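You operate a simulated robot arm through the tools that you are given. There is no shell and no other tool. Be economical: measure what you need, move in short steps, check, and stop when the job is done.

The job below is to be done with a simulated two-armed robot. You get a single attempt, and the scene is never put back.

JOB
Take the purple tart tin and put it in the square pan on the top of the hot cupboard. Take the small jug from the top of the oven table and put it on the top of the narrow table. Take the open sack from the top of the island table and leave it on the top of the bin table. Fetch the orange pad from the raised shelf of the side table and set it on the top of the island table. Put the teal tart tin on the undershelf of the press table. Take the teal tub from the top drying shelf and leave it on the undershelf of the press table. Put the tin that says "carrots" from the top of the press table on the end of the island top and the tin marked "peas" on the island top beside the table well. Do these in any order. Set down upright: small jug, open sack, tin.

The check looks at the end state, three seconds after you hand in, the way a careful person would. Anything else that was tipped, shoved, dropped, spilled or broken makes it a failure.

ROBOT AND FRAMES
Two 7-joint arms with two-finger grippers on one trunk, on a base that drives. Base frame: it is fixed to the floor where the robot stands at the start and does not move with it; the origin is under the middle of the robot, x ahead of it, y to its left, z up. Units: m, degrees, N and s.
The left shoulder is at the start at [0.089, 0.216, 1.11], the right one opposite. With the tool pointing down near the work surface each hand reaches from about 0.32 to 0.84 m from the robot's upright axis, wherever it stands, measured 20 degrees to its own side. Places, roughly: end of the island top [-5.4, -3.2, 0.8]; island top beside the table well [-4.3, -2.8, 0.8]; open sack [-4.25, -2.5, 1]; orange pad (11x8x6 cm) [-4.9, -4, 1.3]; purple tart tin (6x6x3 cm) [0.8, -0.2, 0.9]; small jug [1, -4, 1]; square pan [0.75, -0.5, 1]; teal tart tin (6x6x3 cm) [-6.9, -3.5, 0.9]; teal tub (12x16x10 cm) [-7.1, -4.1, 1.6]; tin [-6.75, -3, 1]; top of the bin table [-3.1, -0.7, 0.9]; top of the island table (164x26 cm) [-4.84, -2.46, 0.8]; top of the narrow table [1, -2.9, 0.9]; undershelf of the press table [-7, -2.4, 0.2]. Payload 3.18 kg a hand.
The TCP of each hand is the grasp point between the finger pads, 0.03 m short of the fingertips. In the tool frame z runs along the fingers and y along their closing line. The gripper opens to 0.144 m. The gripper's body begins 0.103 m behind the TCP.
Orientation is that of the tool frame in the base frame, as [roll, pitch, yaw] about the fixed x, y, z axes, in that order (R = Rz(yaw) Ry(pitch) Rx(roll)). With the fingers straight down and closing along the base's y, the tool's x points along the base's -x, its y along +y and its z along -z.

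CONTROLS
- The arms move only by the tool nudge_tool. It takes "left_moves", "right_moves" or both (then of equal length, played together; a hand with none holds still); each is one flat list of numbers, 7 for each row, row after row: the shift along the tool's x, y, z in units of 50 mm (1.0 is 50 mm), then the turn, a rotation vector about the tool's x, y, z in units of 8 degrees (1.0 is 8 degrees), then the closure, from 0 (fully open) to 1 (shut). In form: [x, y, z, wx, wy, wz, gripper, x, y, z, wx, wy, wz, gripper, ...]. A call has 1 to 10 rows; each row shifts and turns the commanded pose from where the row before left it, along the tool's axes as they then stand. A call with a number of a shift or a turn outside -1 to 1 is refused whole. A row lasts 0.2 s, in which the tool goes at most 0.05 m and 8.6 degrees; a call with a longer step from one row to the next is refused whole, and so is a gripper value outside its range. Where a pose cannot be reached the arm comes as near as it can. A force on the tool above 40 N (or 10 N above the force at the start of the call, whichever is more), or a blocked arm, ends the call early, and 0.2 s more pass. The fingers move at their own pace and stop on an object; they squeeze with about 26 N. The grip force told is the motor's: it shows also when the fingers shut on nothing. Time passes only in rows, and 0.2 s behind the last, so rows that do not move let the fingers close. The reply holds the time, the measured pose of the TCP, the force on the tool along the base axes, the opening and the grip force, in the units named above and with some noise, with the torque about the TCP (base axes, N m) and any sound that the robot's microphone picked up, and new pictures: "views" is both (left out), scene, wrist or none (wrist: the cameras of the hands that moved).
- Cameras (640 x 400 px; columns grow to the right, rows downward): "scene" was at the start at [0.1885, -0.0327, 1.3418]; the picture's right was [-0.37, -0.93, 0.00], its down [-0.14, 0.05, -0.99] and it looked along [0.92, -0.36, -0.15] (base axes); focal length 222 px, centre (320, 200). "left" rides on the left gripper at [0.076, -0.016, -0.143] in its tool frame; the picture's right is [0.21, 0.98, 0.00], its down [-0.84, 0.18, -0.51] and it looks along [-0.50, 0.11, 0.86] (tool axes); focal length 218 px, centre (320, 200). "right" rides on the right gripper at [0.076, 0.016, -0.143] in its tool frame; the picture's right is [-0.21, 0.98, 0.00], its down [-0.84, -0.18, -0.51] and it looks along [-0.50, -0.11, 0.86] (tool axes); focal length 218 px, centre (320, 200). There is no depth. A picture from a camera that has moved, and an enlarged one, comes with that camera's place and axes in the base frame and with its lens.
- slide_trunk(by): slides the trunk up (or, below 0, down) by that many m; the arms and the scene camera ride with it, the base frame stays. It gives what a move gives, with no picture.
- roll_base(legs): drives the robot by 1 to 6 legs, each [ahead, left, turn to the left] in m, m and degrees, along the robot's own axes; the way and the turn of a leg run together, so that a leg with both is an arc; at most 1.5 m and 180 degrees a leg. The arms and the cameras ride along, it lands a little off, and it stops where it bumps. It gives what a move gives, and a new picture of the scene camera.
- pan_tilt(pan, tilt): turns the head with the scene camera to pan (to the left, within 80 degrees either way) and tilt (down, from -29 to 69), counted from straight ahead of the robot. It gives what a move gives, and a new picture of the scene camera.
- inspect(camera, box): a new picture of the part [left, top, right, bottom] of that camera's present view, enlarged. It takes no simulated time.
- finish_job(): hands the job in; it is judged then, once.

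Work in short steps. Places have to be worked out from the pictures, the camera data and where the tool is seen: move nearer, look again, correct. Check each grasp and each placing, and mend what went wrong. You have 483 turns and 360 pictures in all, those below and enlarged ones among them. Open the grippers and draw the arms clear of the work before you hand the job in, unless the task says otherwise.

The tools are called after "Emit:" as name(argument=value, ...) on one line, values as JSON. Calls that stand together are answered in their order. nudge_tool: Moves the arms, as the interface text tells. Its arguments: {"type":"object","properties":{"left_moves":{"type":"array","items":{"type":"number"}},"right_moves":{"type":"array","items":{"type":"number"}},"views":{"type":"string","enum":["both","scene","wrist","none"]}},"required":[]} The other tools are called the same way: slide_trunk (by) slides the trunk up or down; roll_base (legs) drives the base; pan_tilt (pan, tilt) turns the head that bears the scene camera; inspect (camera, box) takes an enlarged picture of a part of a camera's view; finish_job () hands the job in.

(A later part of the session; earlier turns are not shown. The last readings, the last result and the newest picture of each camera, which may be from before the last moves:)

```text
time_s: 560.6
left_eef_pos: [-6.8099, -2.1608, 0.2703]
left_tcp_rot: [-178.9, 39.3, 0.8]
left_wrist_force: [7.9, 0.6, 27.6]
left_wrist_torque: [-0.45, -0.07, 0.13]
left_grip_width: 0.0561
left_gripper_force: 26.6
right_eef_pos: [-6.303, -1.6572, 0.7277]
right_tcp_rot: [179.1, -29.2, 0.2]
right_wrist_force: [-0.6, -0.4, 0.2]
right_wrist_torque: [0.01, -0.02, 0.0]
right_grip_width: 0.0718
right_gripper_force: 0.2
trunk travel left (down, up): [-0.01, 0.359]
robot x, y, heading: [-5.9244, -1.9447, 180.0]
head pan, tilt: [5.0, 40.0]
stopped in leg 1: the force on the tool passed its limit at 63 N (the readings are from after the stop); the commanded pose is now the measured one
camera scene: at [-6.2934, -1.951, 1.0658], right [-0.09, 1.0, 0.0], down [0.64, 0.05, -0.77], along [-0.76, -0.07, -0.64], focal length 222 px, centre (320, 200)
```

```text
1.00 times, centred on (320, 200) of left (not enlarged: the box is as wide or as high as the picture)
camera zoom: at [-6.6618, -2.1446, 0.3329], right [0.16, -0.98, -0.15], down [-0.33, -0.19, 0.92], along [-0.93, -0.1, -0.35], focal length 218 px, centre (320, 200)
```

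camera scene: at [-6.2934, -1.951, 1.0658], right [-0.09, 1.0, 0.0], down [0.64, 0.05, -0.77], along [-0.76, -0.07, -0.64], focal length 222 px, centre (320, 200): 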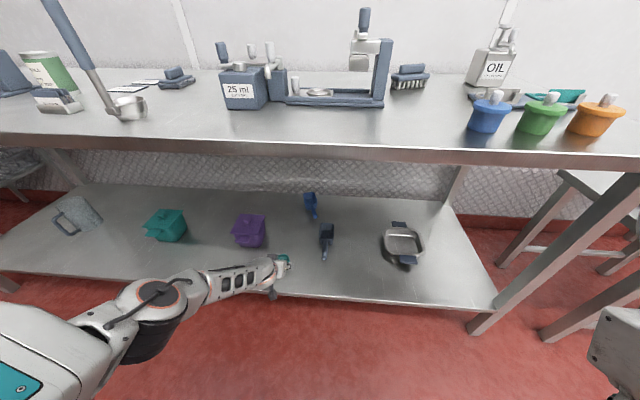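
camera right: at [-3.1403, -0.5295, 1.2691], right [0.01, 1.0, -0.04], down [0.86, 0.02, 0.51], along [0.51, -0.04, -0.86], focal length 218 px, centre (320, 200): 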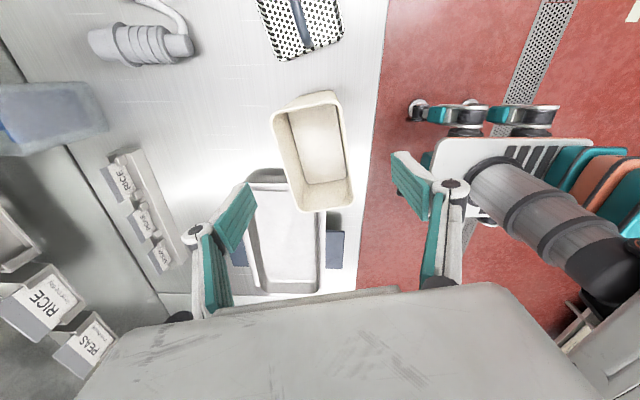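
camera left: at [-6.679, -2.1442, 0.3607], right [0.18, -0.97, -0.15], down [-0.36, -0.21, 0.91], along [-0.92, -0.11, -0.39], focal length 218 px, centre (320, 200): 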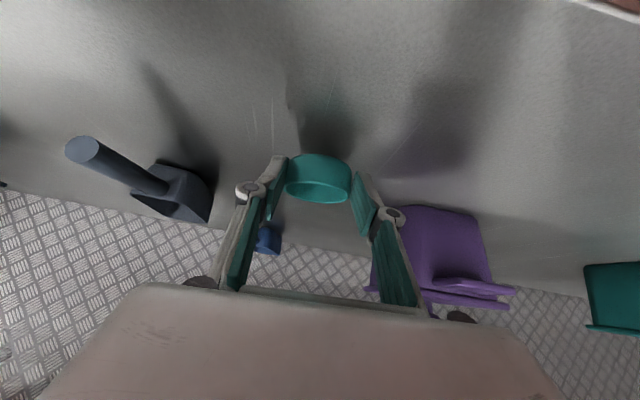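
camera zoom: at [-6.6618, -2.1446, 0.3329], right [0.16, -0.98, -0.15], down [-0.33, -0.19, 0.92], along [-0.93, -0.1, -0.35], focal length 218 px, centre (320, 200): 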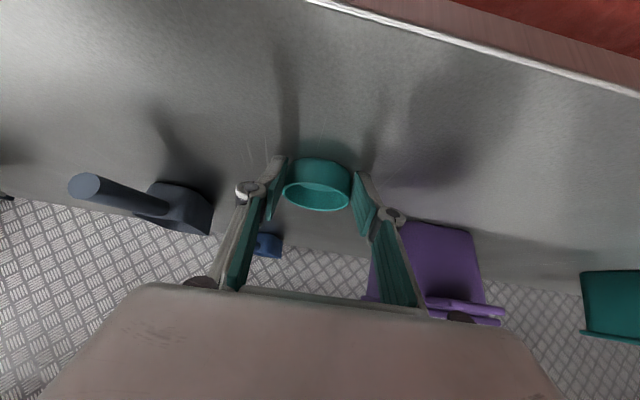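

Tin touches the shelf (z≈0.235) at x≈-6.83, well inside its edge. Ease up a little, open, and withdraw backwards along the tool.

Emit:
nudge_tool(left_moves=[-0.06, 0, -0.08, 0, 0, 0, 0.8, 0, 0, 0, 0, 0, 0, 0.4, 0, 0, 0, 0, 0, 0, 0.4, 0, 0, -0.8, 0, 0, 0, 0.4, 0, 0, -0.8, 0, 0, 0, 0.4], views="both")

```text
time_s: 561.8
left_eef_pos: [-6.7708, -2.1622, 0.3167]
left_tcp_rot: [-178.5, 38.8, 1.0]
left_wrist_force: [0.0, -0.1, -0.5]
left_wrist_torque: [0.02, 0.04, 0.0]
left_grip_width: 0.0864
left_gripper_force: 0.1
left hand out of reach, approached as far as the arm can: row 5
right_eef_pos: [-6.3058, -1.6614, 0.7271]
right_tcp_rot: [179.4, -29.2, 0.2]
right_wrist_force: [-1.4, -1.4, 0.2]
right_wrist_torque: [0.14, -0.05, 0.07]
right_grip_width: 0.0721
right_gripper_force: 0.0
trunk travel left (down, up): [-0.01, 0.359]
robot x, y, heading: [-5.9263, -1.9486, 180.1]
head pan, tilt: [5.0, 40.0]
camera scene: at [-6.2968, -1.9543, 1.0646], right [-0.09, 1.0, 0.0], down [0.64, 0.06, -0.77], along [-0.76, -0.06, -0.64], focal length 222 px, centre (320, 200)
camera left: at [-6.6222, -2.1456, 0.3797], right [0.16, -0.97, -0.15], down [-0.34, -0.2, 0.92], along [-0.93, -0.1, -0.36], focal length 218 px, centre (320, 200)
```

scene: 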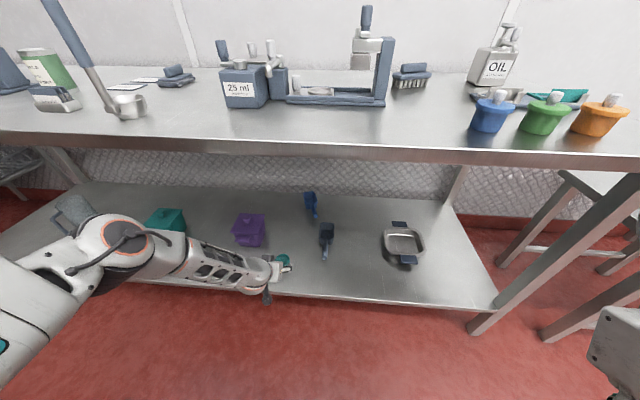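
left: 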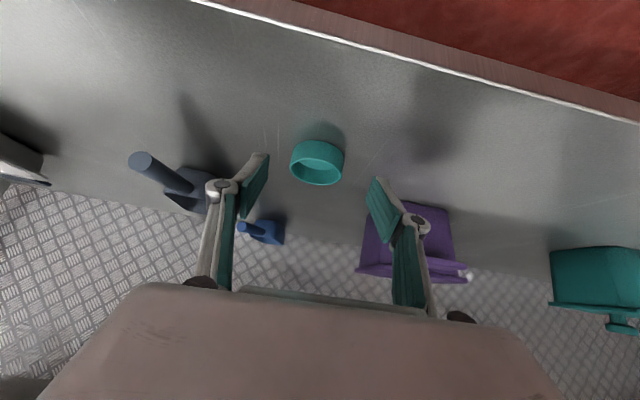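

The tart tin sits on the undershelf. Back out the base 0.3 m, then raise the trunk.

Emit:
roll_base(legs=[[-0.3, 0, 0]])

Emit:
slide_trunk(by=0.2)

Emit:
pan_tilt(pan=0, tilt=35)

```text
time_s: 563.8
left_eef_pos: [-6.4718, -2.1602, 0.3184]
left_tcp_rot: [-178.9, 38.8, 0.7]
left_wrist_force: [-0.6, 0.0, 0.3]
left_wrist_torque: [-0.01, 0.0, 0.03]
left_grip_width: 0.0865
left_gripper_force: 0.1
right_eef_pos: [-6.0054, -1.6585, 0.7278]
right_tcp_rot: [179.2, -29.2, 0.2]
right_wrist_force: [0.5, -0.4, -0.2]
right_wrist_torque: [0.0, 0.0, 0.01]
right_grip_width: 0.072
right_gripper_force: 0.0
trunk travel left (down, up): [-0.01, 0.359]
robot x, y, heading: [-5.6267, -1.9487, 180.0]
head pan, tilt: [5.0, 40.0]
camera scene: at [-5.9954, -1.9514, 1.0655], right [-0.08, 1.0, 0.0], down [0.64, 0.05, -0.77], along [-0.76, -0.06, -0.64], focal length 222 px, centre (320, 200)
```

scene: 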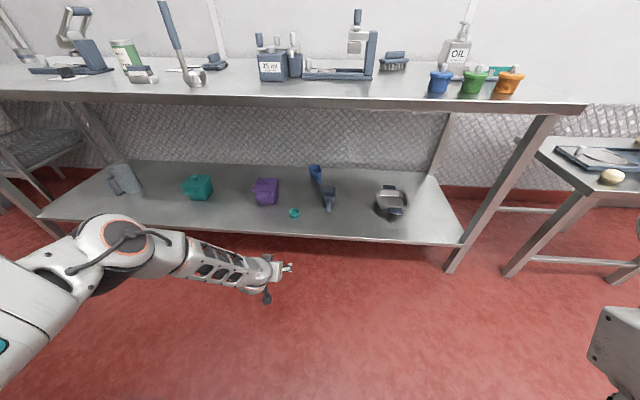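

```text
time_s: 566.0
left_eef_pos: [-6.553, -2.1601, 0.7256]
left_tcp_rot: [-178.4, 53.8, 1.0]
left_wrist_force: [-0.5, -0.1, 0.8]
left_wrist_torque: [0.0, 0.04, 0.0]
left_grip_width: 0.0863
left_gripper_force: 0.0
right_eef_pos: [-6.0061, -1.6591, 0.9278]
right_tcp_rot: [179.2, -29.1, 0.2]
right_wrist_force: [-0.2, 0.0, 0.0]
right_wrist_torque: [-0.02, -0.03, 0.02]
right_grip_width: 0.072
right_gripper_force: 0.0
trunk travel left (down, up): [-0.21, 0.159]
robot x, y, heading: [-5.6291, -1.9458, 179.7]
head pan, tilt: [5.0, 40.0]
```

```text
time_s: 566.6
left_eef_pos: [-6.5528, -2.1592, 0.7294]
left_tcp_rot: [-178.3, 54.0, 1.0]
left_wrist_force: [0.4, -0.6, 0.3]
left_wrist_torque: [0.02, 0.01, -0.02]
left_grip_width: 0.0863
left_gripper_force: 0.1
right_eef_pos: [-6.0042, -1.6583, 0.9279]
right_tcp_rot: [179.2, -29.0, 0.0]
right_wrist_force: [-0.3, -0.4, 0.0]
right_wrist_torque: [-0.01, 0.03, -0.06]
right_grip_width: 0.0722
right_gripper_force: 0.1
trunk travel left (down, up): [-0.21, 0.159]
robot x, y, heading: [-5.6307, -1.9421, 180.2]
head pan, tilt: [0.0, 35.0]
camera scene: at [-5.8032, -1.9446, 1.3176], right [0.0, 1.0, 0.0], down [0.57, 0.0, -0.82], along [-0.82, 0.0, -0.57], focal length 222 px, centre (320, 200)
```

scene: 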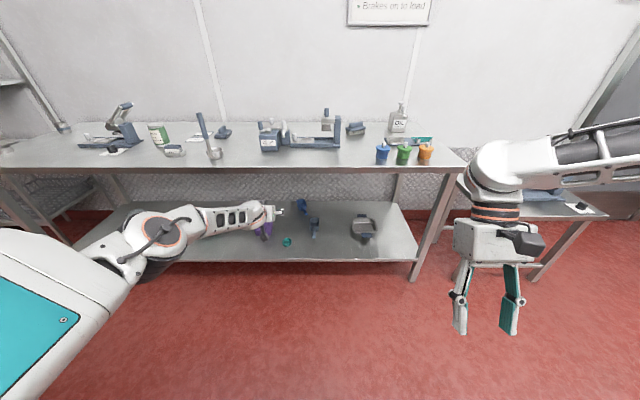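

Tart tin is on the undershelf. I back off, raise the left hand and straighten it for the next pick.

Emit:
roll_base(legs=[[-0.1, 0, 0]])

Emit:
nudge_tool(left_moves=[-0.76, 0, -0.56, 0, 0, 0, 0.4, -0.76, 0, -0.56, 0, 0, 0, 0.4, -0.76, 0, -0.56, 0, 0, 0, 0.4, -0.76, 0, -0.56, 0, 0, 0, 0.4, -0.76, 0, -0.56, 0, 0, 0, 0.4, -0.76, 0, -0.56, 0, 0, 0, 0.4, 0.3, 0, -0.3, 0, 0.9, 0, 0.4, 0, 0, 0, 0, 0.9, 0, 0.4, 0, 0, 0, 0, 0.9, 0, 0.4, 0, 0, 0, 0, 0.9, 0, 0.4], views="none")

Emit:
slide_trunk(by=0.12)

Emit:
nudge_tool(right_moves=[0, 0, 0, 0, -0.9, 0, 0.3, 0, 0, 0, 0, -0.9, 0, 0.3, 0, 0, 0, 0, -0.9, 0, 0.3, 0, 0, 0, 0, -0.9, 0, 0.3], views="scene")

```text
time_s: 567.8
left_eef_pos: [-6.4533, -2.1604, 0.7285]
left_tcp_rot: [-178.4, 54.0, 1.0]
left_wrist_force: [-0.4, 0.1, 0.9]
left_wrist_torque: [-0.03, -0.03, -0.01]
left_grip_width: 0.0863
left_gripper_force: 0.0
right_eef_pos: [-5.905, -1.6578, 0.9287]
right_tcp_rot: [179.2, -29.1, 0.1]
right_wrist_force: [0.4, -0.1, 0.1]
right_wrist_torque: [0.0, 0.05, -0.02]
right_grip_width: 0.0717
right_gripper_force: 0.0
trunk travel left (down, up): [-0.21, 0.159]
robot x, y, heading: [-5.5299, -1.9446, 179.8]
head pan, tilt: [0.0, 35.0]
camera scene: at [-5.703, -1.9449, 1.3178], right [0.0, 1.0, 0.0], down [0.57, 0.0, -0.82], along [-0.82, 0.0, -0.57], focal length 222 px, centre (320, 200)
```

scene: 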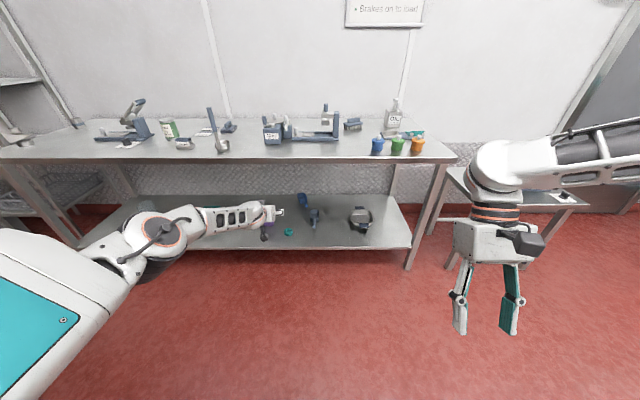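

```text
time_s: 570.0
left_eef_pos: [-6.4316, -2.1634, 1.0086]
left_tcp_rot: [-178.8, 36.0, 0.5]
left_wrist_force: [-0.2, 0.1, -0.2]
left_wrist_torque: [-0.02, 0.01, 0.01]
left_grip_width: 0.0865
left_gripper_force: 0.1
left hand out of reach, approached as far as the arm can: row 9, 10
right_eef_pos: [-5.9053, -1.6574, 0.9283]
right_tcp_rot: [179.2, -29.0, 0.2]
right_wrist_force: [-0.1, -0.4, -0.3]
right_wrist_torque: [0.01, -0.02, 0.0]
right_grip_width: 0.0718
right_gripper_force: 0.0
trunk travel left (down, up): [-0.21, 0.159]
robot x, y, heading: [-5.532, -1.9438, 179.8]
head pan, tilt: [0.0, 35.0]
```

```text
time_s: 571.5
left_eef_pos: [-6.4164, -2.1651, 1.2185]
left_tcp_rot: [-178.8, 42.0, 0.5]
left_wrist_force: [-0.2, 0.9, 0.2]
left_wrist_torque: [0.0, -0.03, 0.02]
left_grip_width: 0.0865
left_gripper_force: 0.1
right_eef_pos: [-5.9042, -1.6594, 1.047]
right_tcp_rot: [179.2, -29.2, 0.0]
right_wrist_force: [-0.4, -0.1, 0.5]
right_wrist_torque: [-0.01, 0.03, -0.02]
right_grip_width: 0.072
right_gripper_force: 0.1
trunk travel left (down, up): [-0.33, 0.039]
robot x, y, heading: [-5.5293, -1.9485, 179.7]
head pan, tilt: [0.0, 35.0]
```

```text
time_s: 572.5
left_eef_pos: [-6.4161, -2.1643, 1.22]
left_tcp_rot: [-178.7, 42.1, 0.5]
left_wrist_force: [-0.2, -0.1, 0.1]
left_wrist_torque: [0.0, 0.01, 0.01]
left_grip_width: 0.0863
left_gripper_force: 0.1
right_eef_pos: [-5.9052, -1.6595, 1.0491]
right_tcp_rot: [179.3, -0.2, -0.4]
right_wrist_force: [0.5, 0.3, 0.0]
right_wrist_torque: [-0.02, 0.0, 0.04]
right_grip_width: 0.1008
right_gripper_force: 0.1
trunk travel left (down, up): [-0.33, 0.039]
robot x, y, heading: [-5.5271, -1.9477, 179.8]
head pan, tilt: [0.0, 35.0]
camera scene: at [-5.6559, -1.9453, 1.4411], right [0.0, 1.0, 0.0], down [0.57, 0.0, -0.82], along [-0.82, 0.0, -0.57], focal length 222 px, centre (320, 200)
```

scene: 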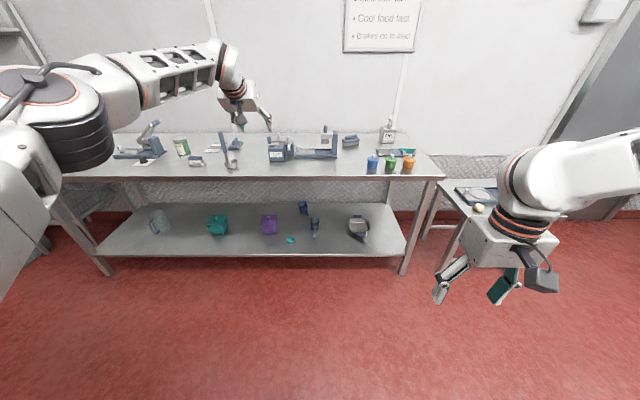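

Teal tin visible on the undershelf. I retract the left hand, then go to the drying rack: ahead 0.5 m and south about 1.95 m.

Emit:
nudge_tool(left_moves=[0.7, 0, -0.62, 0, 0, 0, 0.4, 0.7, 0, -0.62, 0, 0, 0, 0.4, 0.7, 0, -0.62, 0, 0, 0, 0.4, 0.7, 0, -0.62, 0, 0, 0, 0.4, 0.7, 0, -0.62, 0, 0, 0, 0.4, 0.7, 0, -0.62, 0, 0, 0, 0.4, 0.7, 0, -0.62, 0, 0, 0, 0.4], views="none")

Emit:
roll_base(legs=[[0.55, 0, 0], [0, 1.2, 0], [0, 0.75, 0]])

Emit:
pan_tilt(pan=15, tilt=5)

```text
time_s: 574.1
left_eef_pos: [-6.0887, -2.1677, 1.217]
left_tcp_rot: [-178.6, 42.1, 0.6]
left_wrist_force: [-0.6, 0.6, 0.2]
left_wrist_torque: [-0.04, 0.06, 0.0]
left_grip_width: 0.0865
left_gripper_force: 0.0
right_eef_pos: [-5.9047, -1.6589, 1.0481]
right_tcp_rot: [179.3, -0.3, -0.3]
right_wrist_force: [0.4, 0.2, 0.5]
right_wrist_torque: [-0.01, -0.02, -0.02]
right_grip_width: 0.1008
right_gripper_force: 0.0
trunk travel left (down, up): [-0.33, 0.039]
robot x, y, heading: [-5.5271, -1.9436, 179.8]
head pan, tilt: [0.0, 35.0]
```

```text
time_s: 594.1
left_eef_pos: [-6.6106, -4.1131, 1.2169]
left_tcp_rot: [-178.7, 42.1, 1.8]
left_wrist_force: [-1.0, -1.5, -1.0]
left_wrist_torque: [-0.02, 0.01, 0.03]
left_grip_width: 0.0863
left_gripper_force: 0.1
right_eef_pos: [-6.4378, -3.6003, 1.0471]
right_tcp_rot: [179.3, -0.3, 1.0]
right_wrist_force: [-0.3, -0.2, 0.3]
right_wrist_torque: [0.02, -0.01, 0.0]
right_grip_width: 0.1008
right_gripper_force: 0.0
trunk travel left (down, up): [-0.33, 0.039]
robot x, y, heading: [-6.0516, -3.8784, -178.8]
head pan, tilt: [0.0, 35.0]
camera scene: at [-6.1832, -3.8807, 1.441], right [-0.02, 1.0, 0.0], down [0.57, 0.01, -0.82], along [-0.82, -0.02, -0.57], focal length 222 px, centre (320, 200)
```

scene: 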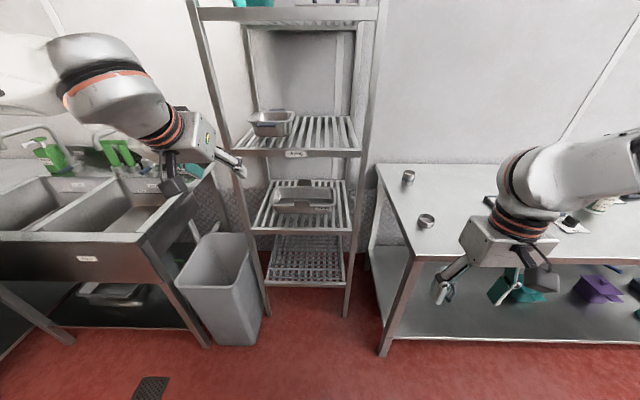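

```text
time_s: 595.0
left_eef_pos: [-6.6106, -4.1128, 1.2171]
left_tcp_rot: [-178.9, 42.1, 1.8]
left_wrist_force: [0.2, 0.0, -0.7]
left_wrist_torque: [0.01, 0.0, 0.01]
left_grip_width: 0.0861
left_gripper_force: 0.0
right_eef_pos: [-6.44, -3.6001, 1.0481]
right_tcp_rot: [179.3, -0.4, 1.0]
right_wrist_force: [-0.5, -0.1, -0.3]
right_wrist_torque: [-0.01, 0.01, 0.01]
right_grip_width: 0.1009
right_gripper_force: 0.0
trunk travel left (down, up): [-0.33, 0.039]
robot x, y, heading: [-6.0557, -3.8789, -178.9]
head pan, tilt: [15.0, 5.0]
camera scene: at [-6.1834, -3.9044, 1.4891], right [-0.28, 0.96, 0.0], down [0.08, 0.02, -1.0], along [-0.96, -0.28, -0.09], focal length 222 px, centre (320, 200)
```

scene: 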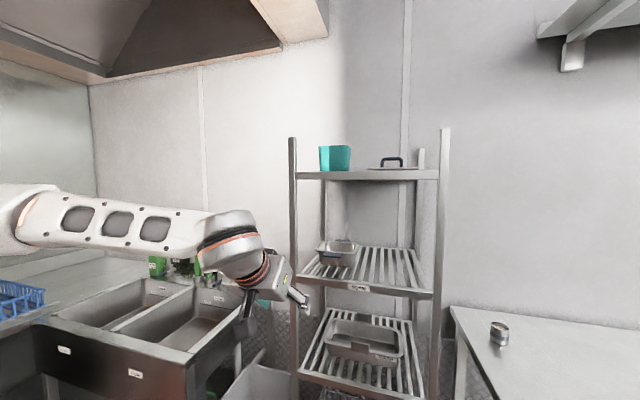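

The tub stands on the top shelf (z≈1.51) left side. Zoom for its shape.

Emit:
inspect(camera="scene", box=[280, 120, 450, 220])

```text
3.76 times, centred on (365, 170) of scene
camera zoom: at [-6.1834, -3.9044, 1.4891], right [-0.28, 0.96, 0.0], down [0.08, 0.02, -1.0], along [-0.96, -0.28, -0.09], focal length 836 px, centre (151, 313)
```

zoom: 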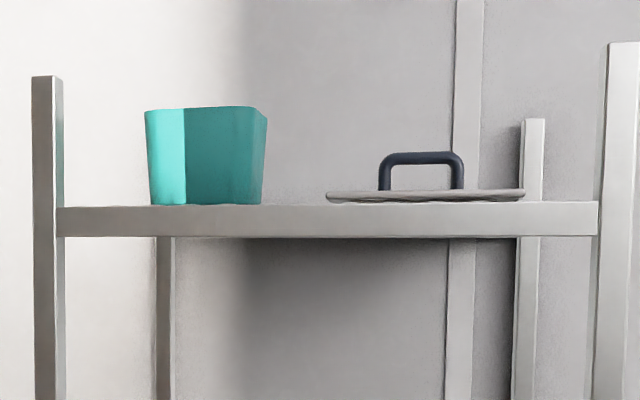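

The tub is turned somewhat; I need a view from above. I raise the left hand with its camera.

Emit:
slide_trunk(by=0.035)

Emit:
nudge_tool(left_moves=[-0.63, 0, -0.7, 0, 0, 0, 0.2, -0.63, 0, -0.7, 0, 0, 0, 0.2, -0.63, 0, -0.7, 0, 0, 0, 0.2, -0.63, 0, -0.7, 0, 0, 0, 0.2, -0.63, 0, -0.7, 0, 0, 0, 0.2, -0.63, 0, -0.7, 0, 0, 0, 0.2, -0.63, 0, -0.7, 0, 0, 0, 0.2, -0.63, 0, -0.7, 0, 0, 0, 0.2, -0.63, 0, -0.7, 0, 0, 0, 0.2], views="both")

```text
time_s: 595.8
left_eef_pos: [-6.6094, -4.1135, 1.2516]
left_tcp_rot: [-178.8, 41.9, 1.8]
left_wrist_force: [0.0, -0.6, 0.3]
left_wrist_torque: [-0.01, 0.0, 0.01]
left_grip_width: 0.0864
left_gripper_force: 0.1
right_eef_pos: [-6.4394, -3.6001, 1.0825]
right_tcp_rot: [179.4, -0.2, 0.9]
right_wrist_force: [0.4, 0.7, -0.1]
right_wrist_torque: [0.03, -0.01, 0.01]
right_grip_width: 0.101
right_gripper_force: 0.1
trunk travel left (down, up): [-0.365, 0.004]
robot x, y, heading: [-6.0535, -3.8791, -178.8]
head pan, tilt: [15.0, 5.0]
```

```text
time_s: 597.8
left_eef_pos: [-6.6104, -4.12, 1.5925]
left_tcp_rot: [-178.6, 42.0, 2.0]
left_wrist_force: [-0.3, 0.5, -0.5]
left_wrist_torque: [-0.03, -0.02, 0.01]
left_grip_width: 0.1152
left_gripper_force: 0.1
left hand out of reach, approached as far as the arm can: row 8, 9
right_eef_pos: [-6.4395, -3.6003, 1.0831]
right_tcp_rot: [179.3, -0.2, 1.0]
right_wrist_force: [0.0, 0.3, -0.2]
right_wrist_torque: [0.04, 0.01, -0.01]
right_grip_width: 0.1006
right_gripper_force: 0.0
trunk travel left (down, up): [-0.365, 0.004]
robot x, y, heading: [-6.0551, -3.8799, -178.8]
head pan, tilt: [15.0, 5.0]
camera scene: at [-6.1847, -3.9048, 1.5233], right [-0.28, 0.96, 0.0], down [0.08, 0.02, -1.0], along [-0.96, -0.28, -0.09], focal length 222 px, centre (320, 200)
camera left: at [-6.4585, -4.1012, 1.6474], right [0.17, -0.97, -0.16], down [-0.28, -0.2, 0.94], along [-0.94, -0.12, -0.31], focal length 218 px, centre (320, 200)
```

scene: 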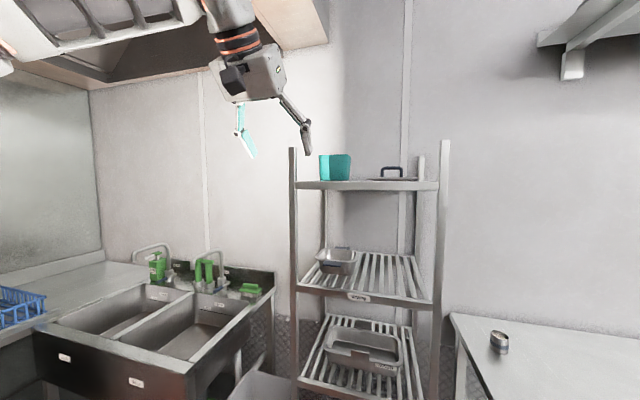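
left: 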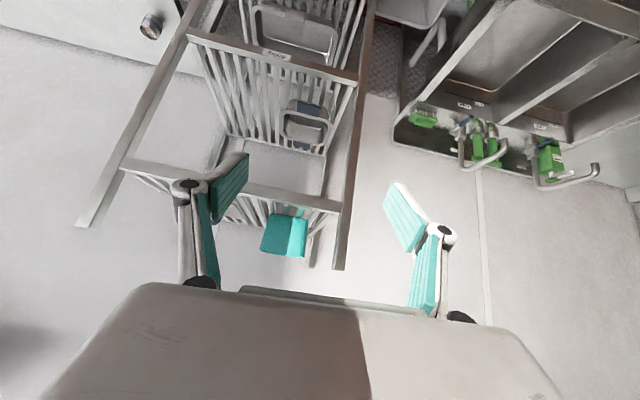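

Emit:
inspect(camera="left", box=[220, 160, 380, 290])

```text
3.08 times, centred on (300, 225) of left
camera zoom: at [-6.4585, -4.1012, 1.6474], right [0.17, -0.97, -0.16], down [-0.28, -0.2, 0.94], along [-0.94, -0.12, -0.31], focal length 672 px, centre (382, 123)
```

zoom: 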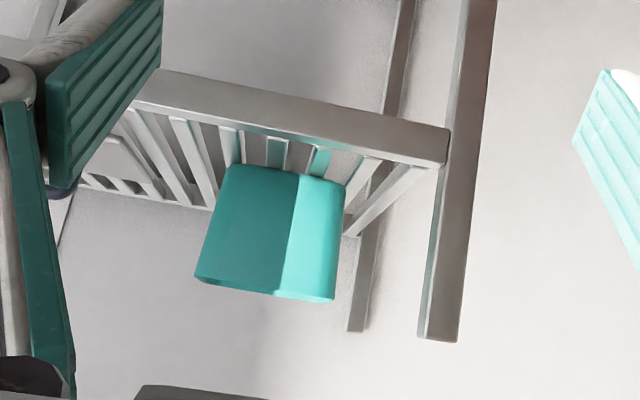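

The tub's front is a plain face (the tone edge is a shadow), about 13 cm wide in y (−4.165…−4.035), rim z≈1.62. It is too wide to straddle, so I'll pinch its north wall as with the jug. I drive 0.24 m ahead and raise the hand.

Emit:
roll_base(legs=[[0.24, 0, -1.0]])

Emit:
nudge_tool(left_moves=[-0.6, -0.3, -0.6, 0, 0, 0, 0.5, -0.6, -0.3, -0.6, 0, 0, 0, 0.5, -0.3, -0.4, -0.3, 0, 0, 0, 0.5], views="both")

```text
time_s: 599.6
left_eef_pos: [-6.8557, -4.1144, 1.5917]
left_tcp_rot: [-178.6, 42.1, 1.1]
left_wrist_force: [-0.4, -0.1, 0.3]
left_wrist_torque: [-0.04, -0.04, 0.0]
left_grip_width: 0.1153
left_gripper_force: 0.1
right_eef_pos: [-6.6763, -3.5985, 1.0829]
right_tcp_rot: [179.3, -0.3, 0.1]
right_wrist_force: [0.4, -0.2, 0.5]
right_wrist_torque: [0.02, -0.04, -0.01]
right_grip_width: 0.1009
right_gripper_force: 0.1
trunk travel left (down, up): [-0.365, 0.004]
robot x, y, heading: [-6.2979, -3.879, -179.5]
head pan, tilt: [15.0, 5.0]
camera scene: at [-6.4265, -3.9053, 1.5234], right [-0.26, 0.96, 0.0], down [0.08, 0.02, -1.0], along [-0.96, -0.26, -0.09], focal length 222 px, centre (320, 200)
```

scene: 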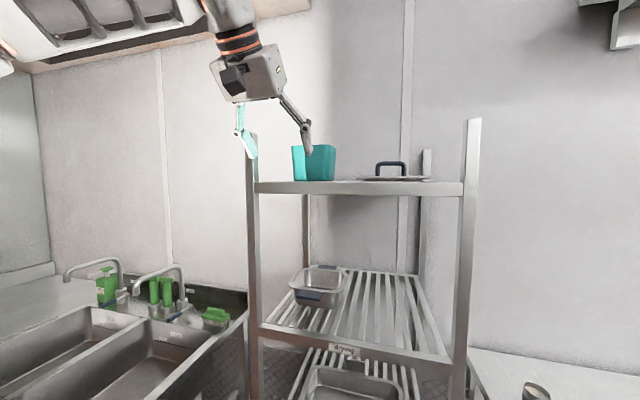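

```text
time_s: 600.4
left_eef_pos: [-6.8535, -4.1136, 1.5936]
left_tcp_rot: [-178.7, 42.1, 1.1]
left_wrist_force: [0.8, 0.2, -0.6]
left_wrist_torque: [-0.02, 0.01, -0.03]
left_grip_width: 0.072
left_gripper_force: 0.1
left hand out of reach, approached as far as the arm can: row 1, 2, 3
right_eef_pos: [-6.6753, -3.5968, 1.0833]
right_tcp_rot: [179.3, -0.3, 0.1]
right_wrist_force: [1.0, 0.2, 0.6]
right_wrist_torque: [0.04, -0.01, 0.01]
right_grip_width: 0.1006
right_gripper_force: 0.0
trunk travel left (down, up): [-0.365, 0.004]
robot x, y, heading: [-6.2978, -3.8848, -179.8]
head pan, tilt: [15.0, 5.0]
camera scene: at [-6.4256, -3.9053, 1.5235], right [-0.26, 0.96, 0.0], down [0.08, 0.02, -1.0], along [-0.96, -0.26, -0.09], focal length 222 px, centre (320, 200)
camera left: at [-6.7024, -4.0972, 1.6477], right [0.16, -0.97, -0.16], down [-0.28, -0.2, 0.94], along [-0.95, -0.1, -0.31], focal length 218 px, centre (320, 200)
```

scene: 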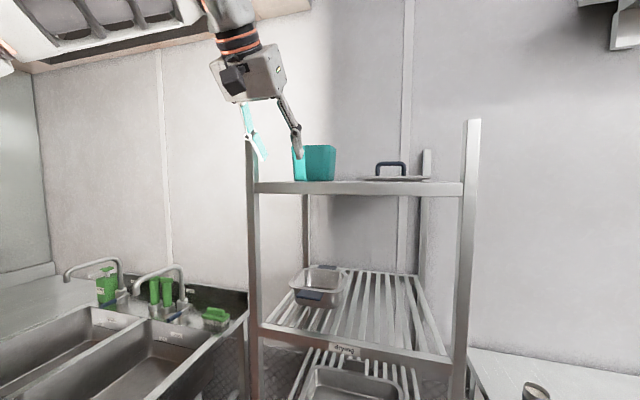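
left: 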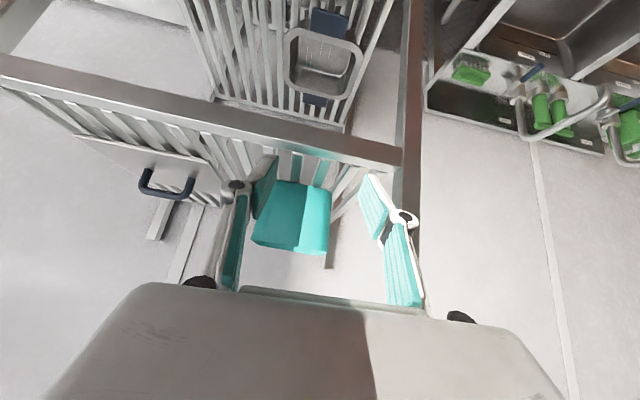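

The arm tops out at this pitch; a flatter pitch (60°) lowers the wrist. I pitch 18° more and shift towards the north wall.

Emit:
nudge_tool(left_moves=[0, 0, -0.5, 0, -0.75, 0, 0.6, 0, 0, -0.5, 0, -0.75, 0, 0.6, 0, -0.5, 0, 0, -0.75, 0, 0.6, 0, -0.9, 0, 0, 0, 0, 0.6, -0.5, 0, 0, 0, 0, 0, 0.6], views="both")

```text
time_s: 601.6
left_eef_pos: [-6.834, -4.0444, 1.6497]
left_tcp_rot: [-177.9, 60.1, 2.1]
left_wrist_force: [-0.3, -0.2, -0.5]
left_wrist_torque: [0.01, -0.03, -0.01]
left_grip_width: 0.0578
left_gripper_force: 0.0
right_eef_pos: [-6.6766, -3.5971, 1.0834]
right_tcp_rot: [179.3, -0.3, 0.1]
right_wrist_force: [0.0, -0.1, -0.8]
right_wrist_torque: [0.02, -0.01, 0.03]
right_grip_width: 0.1009
right_gripper_force: 0.1
trunk travel left (down, up): [-0.365, 0.004]
robot x, y, heading: [-6.2947, -3.8811, -179.6]
head pan, tilt: [15.0, 5.0]
camera scene: at [-6.4266, -3.9068, 1.5234], right [-0.26, 0.96, 0.0], down [0.08, 0.02, -1.0], along [-0.96, -0.26, -0.09], focal length 222 px, centre (320, 200)
camera left: at [-6.6717, -4.0272, 1.6555], right [0.11, -0.97, -0.2], down [0.02, -0.2, 0.98], along [-0.99, -0.11, 0.0], focal length 218 px, centre (320, 200)
```

scene: 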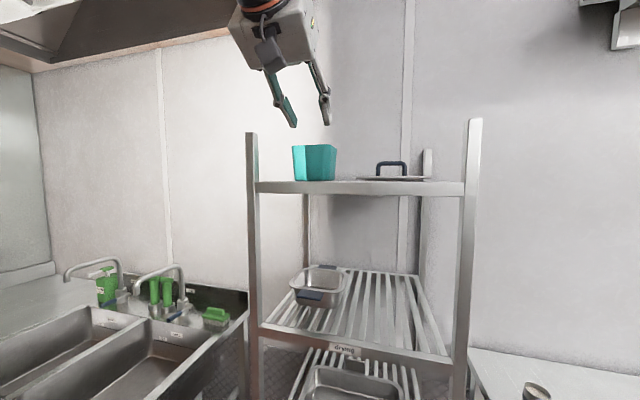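
left: 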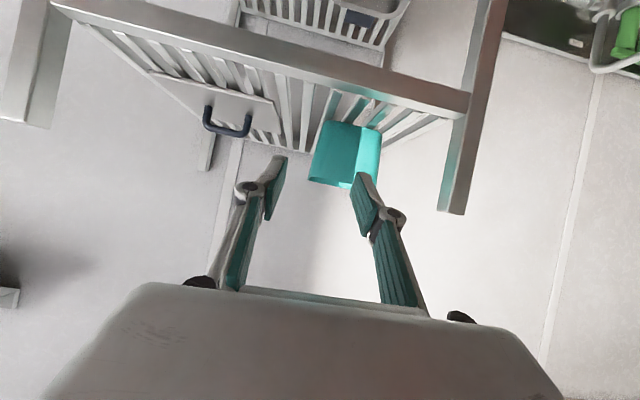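

Rim north corner reads y≈-4.042, z≈1.625. Move to the start point above and before the rim.

Emit:
nudge_tool(left_moves=[-0.49, 0, 0.67, 0, 0, 0, 0.6, -0.49, 0, 0.67, 0, 0, 0, 0.6, -0.49, 0, 0.67, 0, 0, 0, 0.6, -0.49, 0, 0.67, 0, 0, 0, 0.6], views="both")

```text
time_s: 602.6
left_eef_pos: [-6.9964, -4.0445, 1.6712]
left_tcp_rot: [-177.9, 60.4, 2.2]
left_wrist_force: [-0.2, 0.5, 0.4]
left_wrist_torque: [-0.04, 0.03, 0.07]
left_grip_width: 0.0576
left_gripper_force: 0.0
right_eef_pos: [-6.6767, -3.5934, 1.0827]
right_tcp_rot: [179.1, -0.3, 0.1]
right_wrist_force: [0.3, 0.2, 1.0]
right_wrist_torque: [-0.04, 0.02, 0.0]
right_grip_width: 0.1012
right_gripper_force: 0.1
trunk travel left (down, up): [-0.365, 0.004]
robot x, y, heading: [-6.3002, -3.883, -179.8]
head pan, tilt: [15.0, 5.0]
camera scene: at [-6.4266, -3.9029, 1.5234], right [-0.26, 0.96, 0.0], down [0.08, 0.02, -1.0], along [-0.96, -0.26, -0.09], focal length 222 px, centre (320, 200)
camera left: at [-6.8358, -4.026, 1.6748], right [0.11, -0.97, -0.2], down [0.03, -0.2, 0.98], along [-0.99, -0.11, 0.01], focal length 218 px, centre (320, 200)
```

scene: 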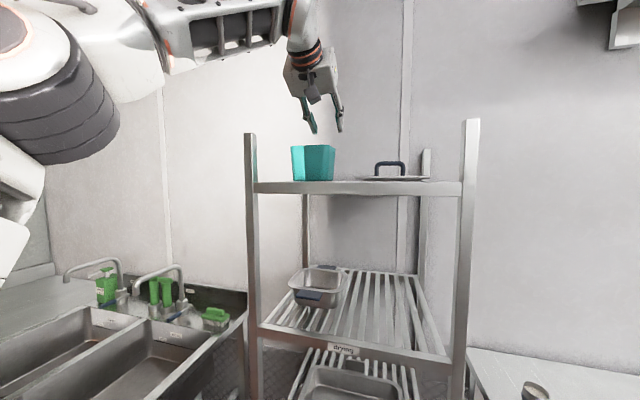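
left: 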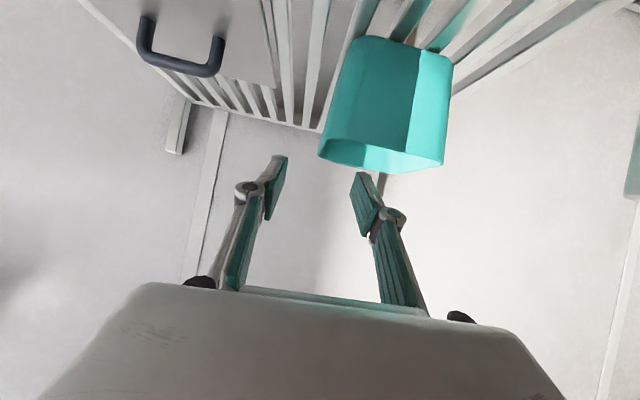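

Good alignment: north wall y≈-4.04, front rim x≈-7.04, z≈1.625. I raise 8 mm and advance 12 cm along the tool so one finger enters the tub.

Emit:
nudge_tool(left_moves=[-0.2, 0, 0.2, 0, 0, 0, 0.6, 0, -0.04, 0.7, 0, 0, 0, 0.6, 0, 0, 0.7, 0, 0, 0, 0.6, 0.1, 0, 0.7, 0, 0, 0, 0.6], views="both")

```text
time_s: 603.6
left_eef_pos: [-7.0271, -4.0465, 1.6469]
left_tcp_rot: [-177.9, 59.9, 2.0]
left_wrist_force: [-0.2, -1.0, 0.2]
left_wrist_torque: [0.01, -0.03, -0.01]
left_grip_width: 0.0577
left_gripper_force: 0.1
left hand out of reach, approached as far as the arm can: row 1, 2, 3
right_eef_pos: [-6.6792, -3.5961, 1.0824]
right_tcp_rot: [179.3, -0.4, 0.1]
right_wrist_force: [-0.5, -0.6, -0.2]
right_wrist_torque: [-0.02, -0.05, 0.01]
right_grip_width: 0.1007
right_gripper_force: 0.1
trunk travel left (down, up): [-0.365, 0.004]
robot x, y, heading: [-6.2899, -3.8836, -179.8]
head pan, tilt: [15.0, 5.0]
camera scene: at [-6.4293, -3.9051, 1.5231], right [-0.26, 0.96, 0.0], down [0.09, 0.02, -1.0], along [-0.96, -0.26, -0.09], focal length 222 px, centre (320, 200)
camera left: at [-6.8665, -4.0289, 1.6521], right [0.11, -0.97, -0.2], down [0.02, -0.2, 0.98], along [-0.99, -0.11, 0.0], focal length 218 px, centre (320, 200)
```

scene: 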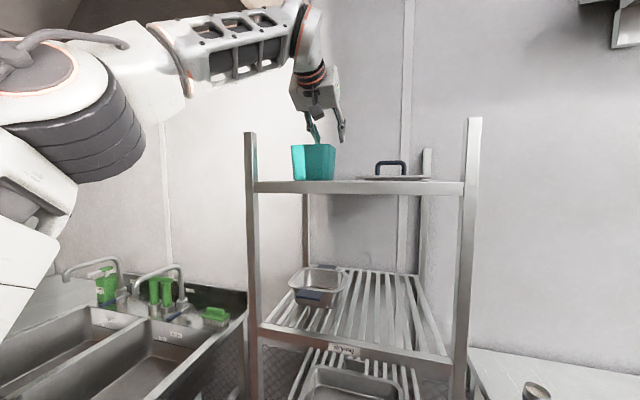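
left: 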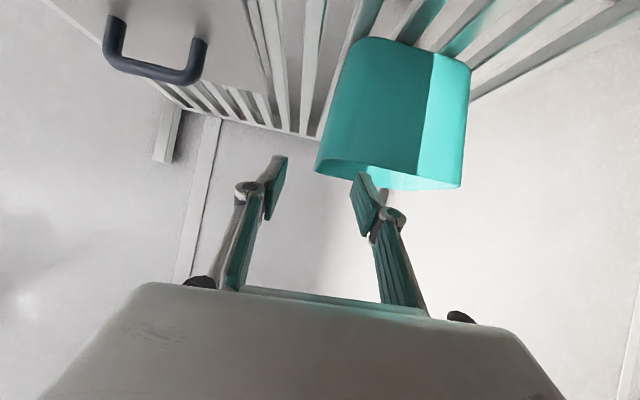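

At the arm's limit with the tips just over the front rim. I raise 2 cm and drive the base 8 cm ahead.

Emit:
nudge_tool(left_moves=[-0.4, 0, -0.3, 0, 0, 0, 0.6, -0.3, 0, -0.1, 0, 0, 0, 0.6], views="none")

Emit:
roll_base(legs=[[0.08, 0, 0]])

Emit:
inspect(camera="left", box=[0, 0, 640, 400])

```text
time_s: 604.2
left_eef_pos: [-7.0235, -4.0461, 1.6488]
left_tcp_rot: [-177.9, 60.2, 1.9]
left_wrist_force: [0.2, -0.3, 0.1]
left_wrist_torque: [0.01, -0.02, -0.03]
left_grip_width: 0.0576
left_gripper_force: 0.1
left hand out of reach, approached as far as the arm can: row 1, 2
right_eef_pos: [-6.676, -3.5972, 1.0827]
right_tcp_rot: [179.4, -0.3, 0.1]
right_wrist_force: [-0.1, 0.5, -0.1]
right_wrist_torque: [-0.02, 0.01, -0.01]
right_grip_width: 0.101
right_gripper_force: 0.0
trunk travel left (down, up): [-0.365, 0.004]
robot x, y, heading: [-6.2943, -3.882, -179.6]
head pan, tilt: [15.0, 5.0]
```

```text
time_s: 605.3
left_eef_pos: [-7.1057, -4.0457, 1.6483]
left_tcp_rot: [-177.9, 60.1, 1.9]
left_wrist_force: [-0.7, 0.1, -0.1]
left_wrist_torque: [-0.02, 0.02, 0.0]
left_grip_width: 0.0577
left_gripper_force: 0.0
right_eef_pos: [-6.7572, -3.597, 1.0834]
right_tcp_rot: [179.3, -0.3, 0.1]
right_wrist_force: [0.6, -0.3, 0.2]
right_wrist_torque: [0.02, -0.04, 0.06]
right_grip_width: 0.1008
right_gripper_force: 0.1
trunk travel left (down, up): [-0.365, 0.004]
robot x, y, heading: [-6.3778, -3.8778, -179.8]
head pan, tilt: [15.0, 5.0]
camera scene: at [-6.5063, -3.9056, 1.5233], right [-0.26, 0.96, 0.0], down [0.08, 0.02, -1.0], along [-0.96, -0.26, -0.09], focal length 222 px, centre (320, 200)
```

scene: 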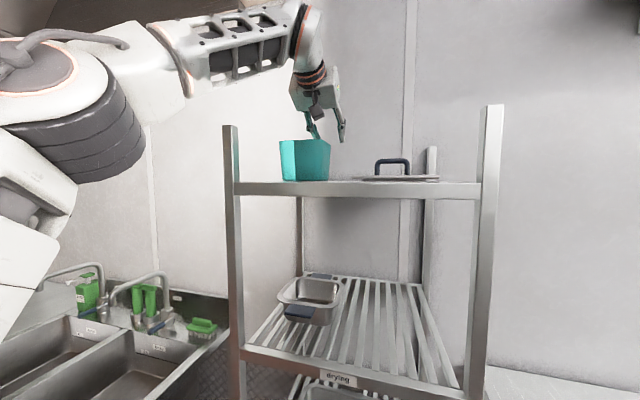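

```text
1.00 times, centred on (320, 200) of left (not enlarged: the box is as wide or as high as the picture)
camera zoom: at [-6.9433, -4.029, 1.653], right [0.11, -0.97, -0.2], down [0.02, -0.2, 0.98], along [-0.99, -0.11, 0.0], focal length 218 px, centre (320, 200)
```

zoom: 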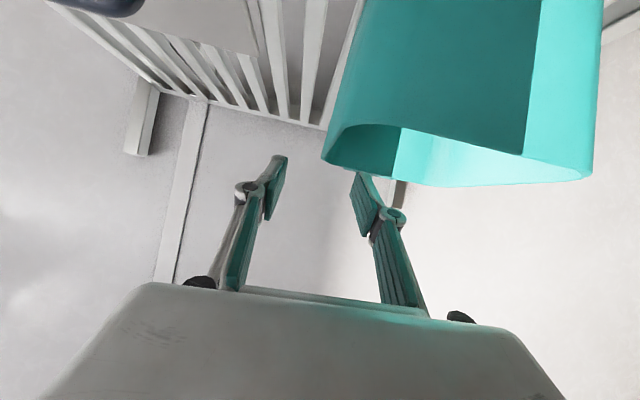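

The wall is between the fingers. Lower 3.5 cm straight down and close.

Emit:
nudge_tool(left_moves=[0.3, 0, 0.18, 0, 0, 0, 0.6, 0.3, 0, 0.18, 0, 0, 0, 0.6, 0, 0, 0, 0, 0, 0, 0.6], views="wrist")

```text
time_s: 606.1
left_eef_pos: [-7.1037, -4.0447, 1.6157]
left_tcp_rot: [-177.9, 60.2, 1.9]
left_wrist_force: [0.6, -0.5, 0.0]
left_wrist_torque: [0.02, 0.02, -0.02]
left_grip_width: 0.0576
left_gripper_force: 0.0
right_eef_pos: [-6.7553, -3.5968, 1.0832]
right_tcp_rot: [179.3, -0.3, 0.1]
right_wrist_force: [0.6, -0.3, -0.6]
right_wrist_torque: [0.01, 0.01, -0.01]
right_grip_width: 0.1009
right_gripper_force: 0.1
trunk travel left (down, up): [-0.365, 0.004]
robot x, y, heading: [-6.3758, -3.8849, -179.9]
head pan, tilt: [15.0, 5.0]
camera left: at [-6.9421, -4.0277, 1.6191], right [0.11, -0.97, -0.2], down [0.02, -0.2, 0.98], along [-0.99, -0.11, 0.0], focal length 218 px, centre (320, 200)
```

left: 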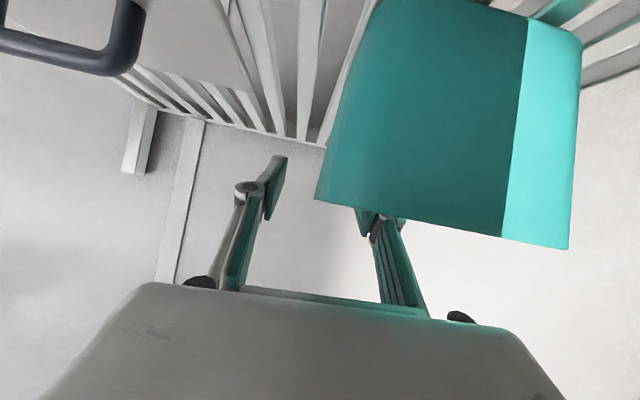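

The inner finger is inside. Close on the wall.

Emit:
nudge_tool(left_moves=[0.08, 0, 0.05, 0, 0, 0, 0.6, 0, 0, 0, 0, 0, 0, 1, 0, 0, 0, 0, 0, 0, 1, 0, 0, 0, 0, 0, 0, 1], views="wrist")

```text
time_s: 607.1
left_eef_pos: [-7.1033, -4.0448, 1.6114]
left_tcp_rot: [-178.0, 60.3, 1.9]
left_wrist_force: [-1.1, -0.1, 6.1]
left_wrist_torque: [-0.62, 0.32, -0.15]
left_grip_width: 0.006
left_gripper_force: 25.9
right_eef_pos: [-6.7557, -3.5961, 1.0829]
right_tcp_rot: [179.3, -0.3, 0.1]
right_wrist_force: [0.2, 0.2, -0.6]
right_wrist_torque: [0.0, 0.0, 0.03]
right_grip_width: 0.1005
right_gripper_force: 0.1
trunk travel left (down, up): [-0.365, 0.004]
robot x, y, heading: [-6.3775, -3.8827, -179.9]
head pan, tilt: [15.0, 5.0]
camera left: at [-6.9428, -4.0277, 1.6148], right [0.11, -0.97, -0.2], down [0.02, -0.2, 0.98], along [-0.99, -0.11, 0.0], focal length 218 px, centre (320, 200)
```

left: 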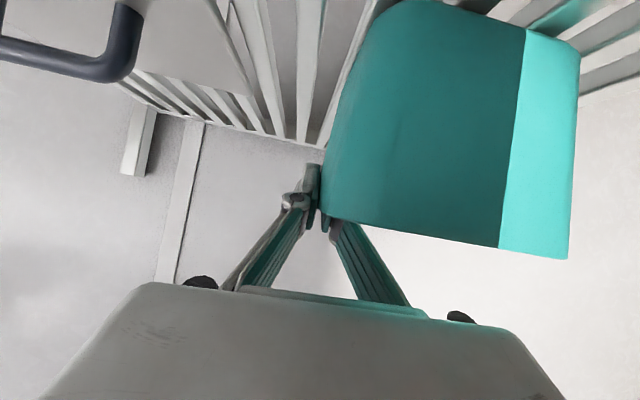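

Gripped the wall (6 mm). Lift 3 cm and look.

Emit:
nudge_tool(left_moves=[-0.35, 0, -0.2, 0, 0, 0, 1, -0.25, 0, -0.15, 0, 0, 0, 1, 0, 0, 0, 0, 0, 0, 1], views="both")

```text
time_s: 607.9
left_eef_pos: [-7.1047, -4.0458, 1.6433]
left_tcp_rot: [-177.9, 60.1, 1.8]
left_wrist_force: [-0.4, 0.1, -0.9]
left_wrist_torque: [0.06, 0.01, -0.02]
left_grip_width: 0.006
left_gripper_force: 26.0
right_eef_pos: [-6.7559, -3.597, 1.0844]
right_tcp_rot: [179.3, -0.3, 0.0]
right_wrist_force: [-0.2, 0.2, -0.8]
right_wrist_torque: [-0.05, 0.02, 0.01]
right_grip_width: 0.1006
right_gripper_force: 0.1
trunk travel left (down, up): [-0.365, 0.004]
robot x, y, heading: [-6.3743, -3.883, -179.7]
head pan, tilt: [15.0, 5.0]
camera scene: at [-6.5057, -3.9059, 1.5234], right [-0.26, 0.96, 0.0], down [0.08, 0.02, -1.0], along [-0.96, -0.26, -0.09], focal length 222 px, centre (320, 200)
camera left: at [-6.9434, -4.0289, 1.6488], right [0.11, -0.97, -0.2], down [0.02, -0.2, 0.98], along [-0.99, -0.11, 0.0], focal length 218 px, centre (320, 200)
```

scene: 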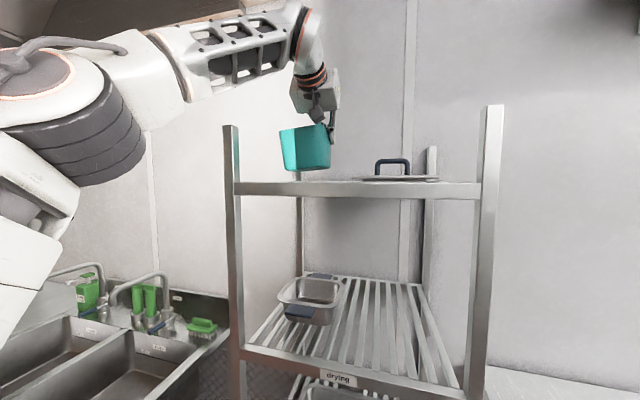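
left: 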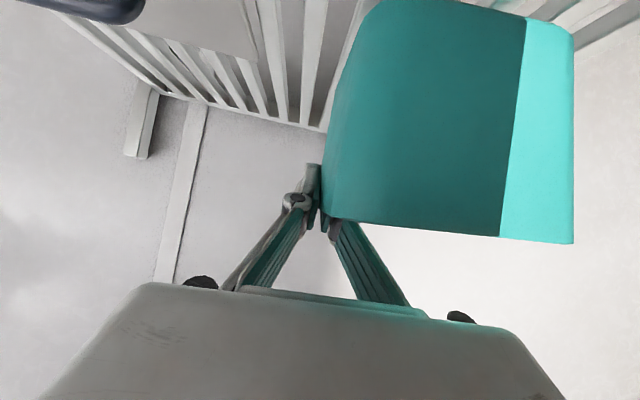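

Lifted, nearly level, very light. Back out 0.35 m, then draw the arm in and lower it.

Emit:
roll_base(legs=[[-0.35, 0, 0]])

Emit:
nudge_tool(left_moves=[0.9, 0, 0, 0, 0, 0, 1, 0.9, 0, 0, 0, 0, 0, 1, 0.9, 0, 0, 0, 0, 0, 1, 0.9, 0, 0, 0, 0, 0, 1, 0.9, 0, -0.3, 0, 0, 0, 1, 0.8, 0, -0.5, 0, 0, 0, 1], views="both")

```text
time_s: 610.1
left_eef_pos: [-6.7536, -4.0441, 1.6449]
left_tcp_rot: [-177.9, 60.1, 1.8]
left_wrist_force: [-0.2, 0.4, -0.8]
left_wrist_torque: [0.03, 0.07, -0.01]
left_grip_width: 0.0058
left_gripper_force: 25.9
right_eef_pos: [-6.4049, -3.5965, 1.0823]
right_tcp_rot: [179.2, -0.3, 0.0]
right_wrist_force: [0.6, -0.6, 0.6]
right_wrist_torque: [0.02, 0.02, -0.01]
right_grip_width: 0.1009
right_gripper_force: 0.0
trunk travel left (down, up): [-0.365, 0.004]
robot x, y, heading: [-6.0256, -3.8819, -179.7]
head pan, tilt: [15.0, 5.0]
camera scene: at [-6.1553, -3.9043, 1.5234], right [-0.26, 0.97, 0.0], down [0.08, 0.02, -1.0], along [-0.96, -0.26, -0.09], focal length 222 px, centre (320, 200)
```

scene: 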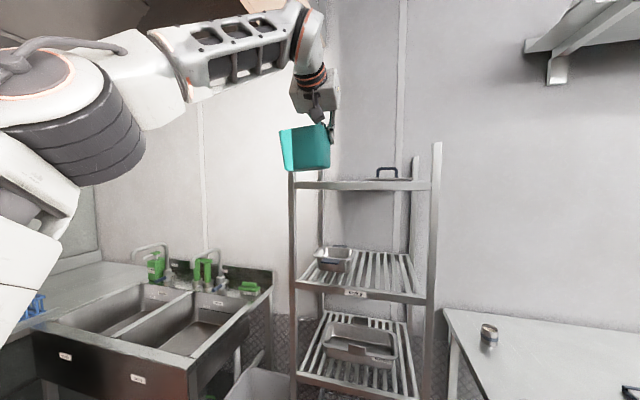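

```text
time_s: 611.5
left_eef_pos: [-6.586, -4.0419, 1.4349]
left_tcp_rot: [-177.7, 60.2, 2.2]
left_wrist_force: [-0.9, -0.6, -1.5]
left_wrist_torque: [0.03, 0.04, -0.02]
left_grip_width: 0.006
left_gripper_force: 26.4
right_eef_pos: [-6.403, -3.5944, 1.0837]
right_tcp_rot: [179.2, -0.2, 0.1]
right_wrist_force: [0.0, 0.6, 0.9]
right_wrist_torque: [0.0, 0.05, 0.01]
right_grip_width: 0.1005
right_gripper_force: 0.0
trunk travel left (down, up): [-0.365, 0.004]
robot x, y, heading: [-6.027, -3.8815, -179.9]
head pan, tilt: [15.0, 5.0]
camera scene: at [-6.1543, -3.9048, 1.5235], right [-0.26, 0.97, 0.0], down [0.08, 0.02, -1.0], along [-0.96, -0.26, -0.09], focal length 222 px, centre (320, 200)
camera left: at [-6.4245, -4.0249, 1.4386], right [0.11, -0.97, -0.2], down [0.02, -0.2, 0.98], along [-0.99, -0.11, 0.0], focal length 218 px, centre (320, 200)
```

scene: 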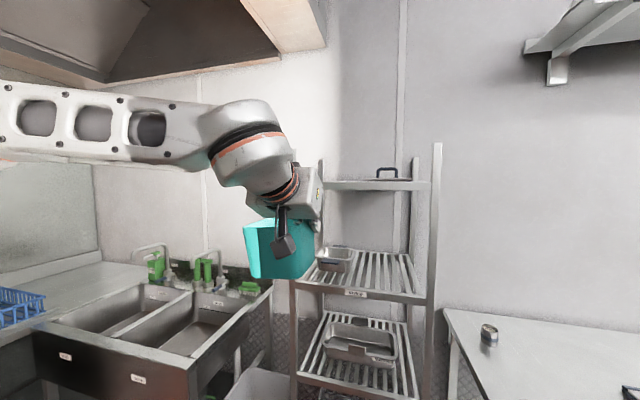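
left: 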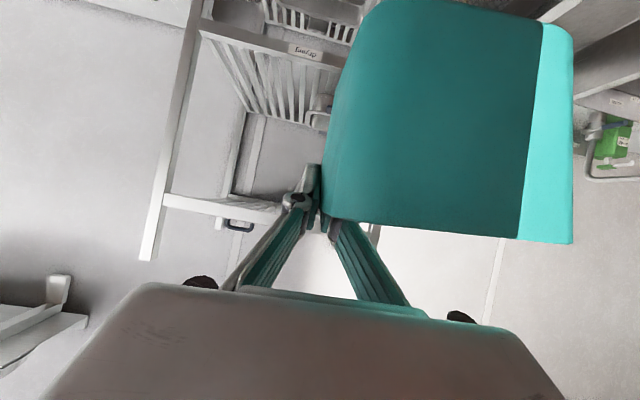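

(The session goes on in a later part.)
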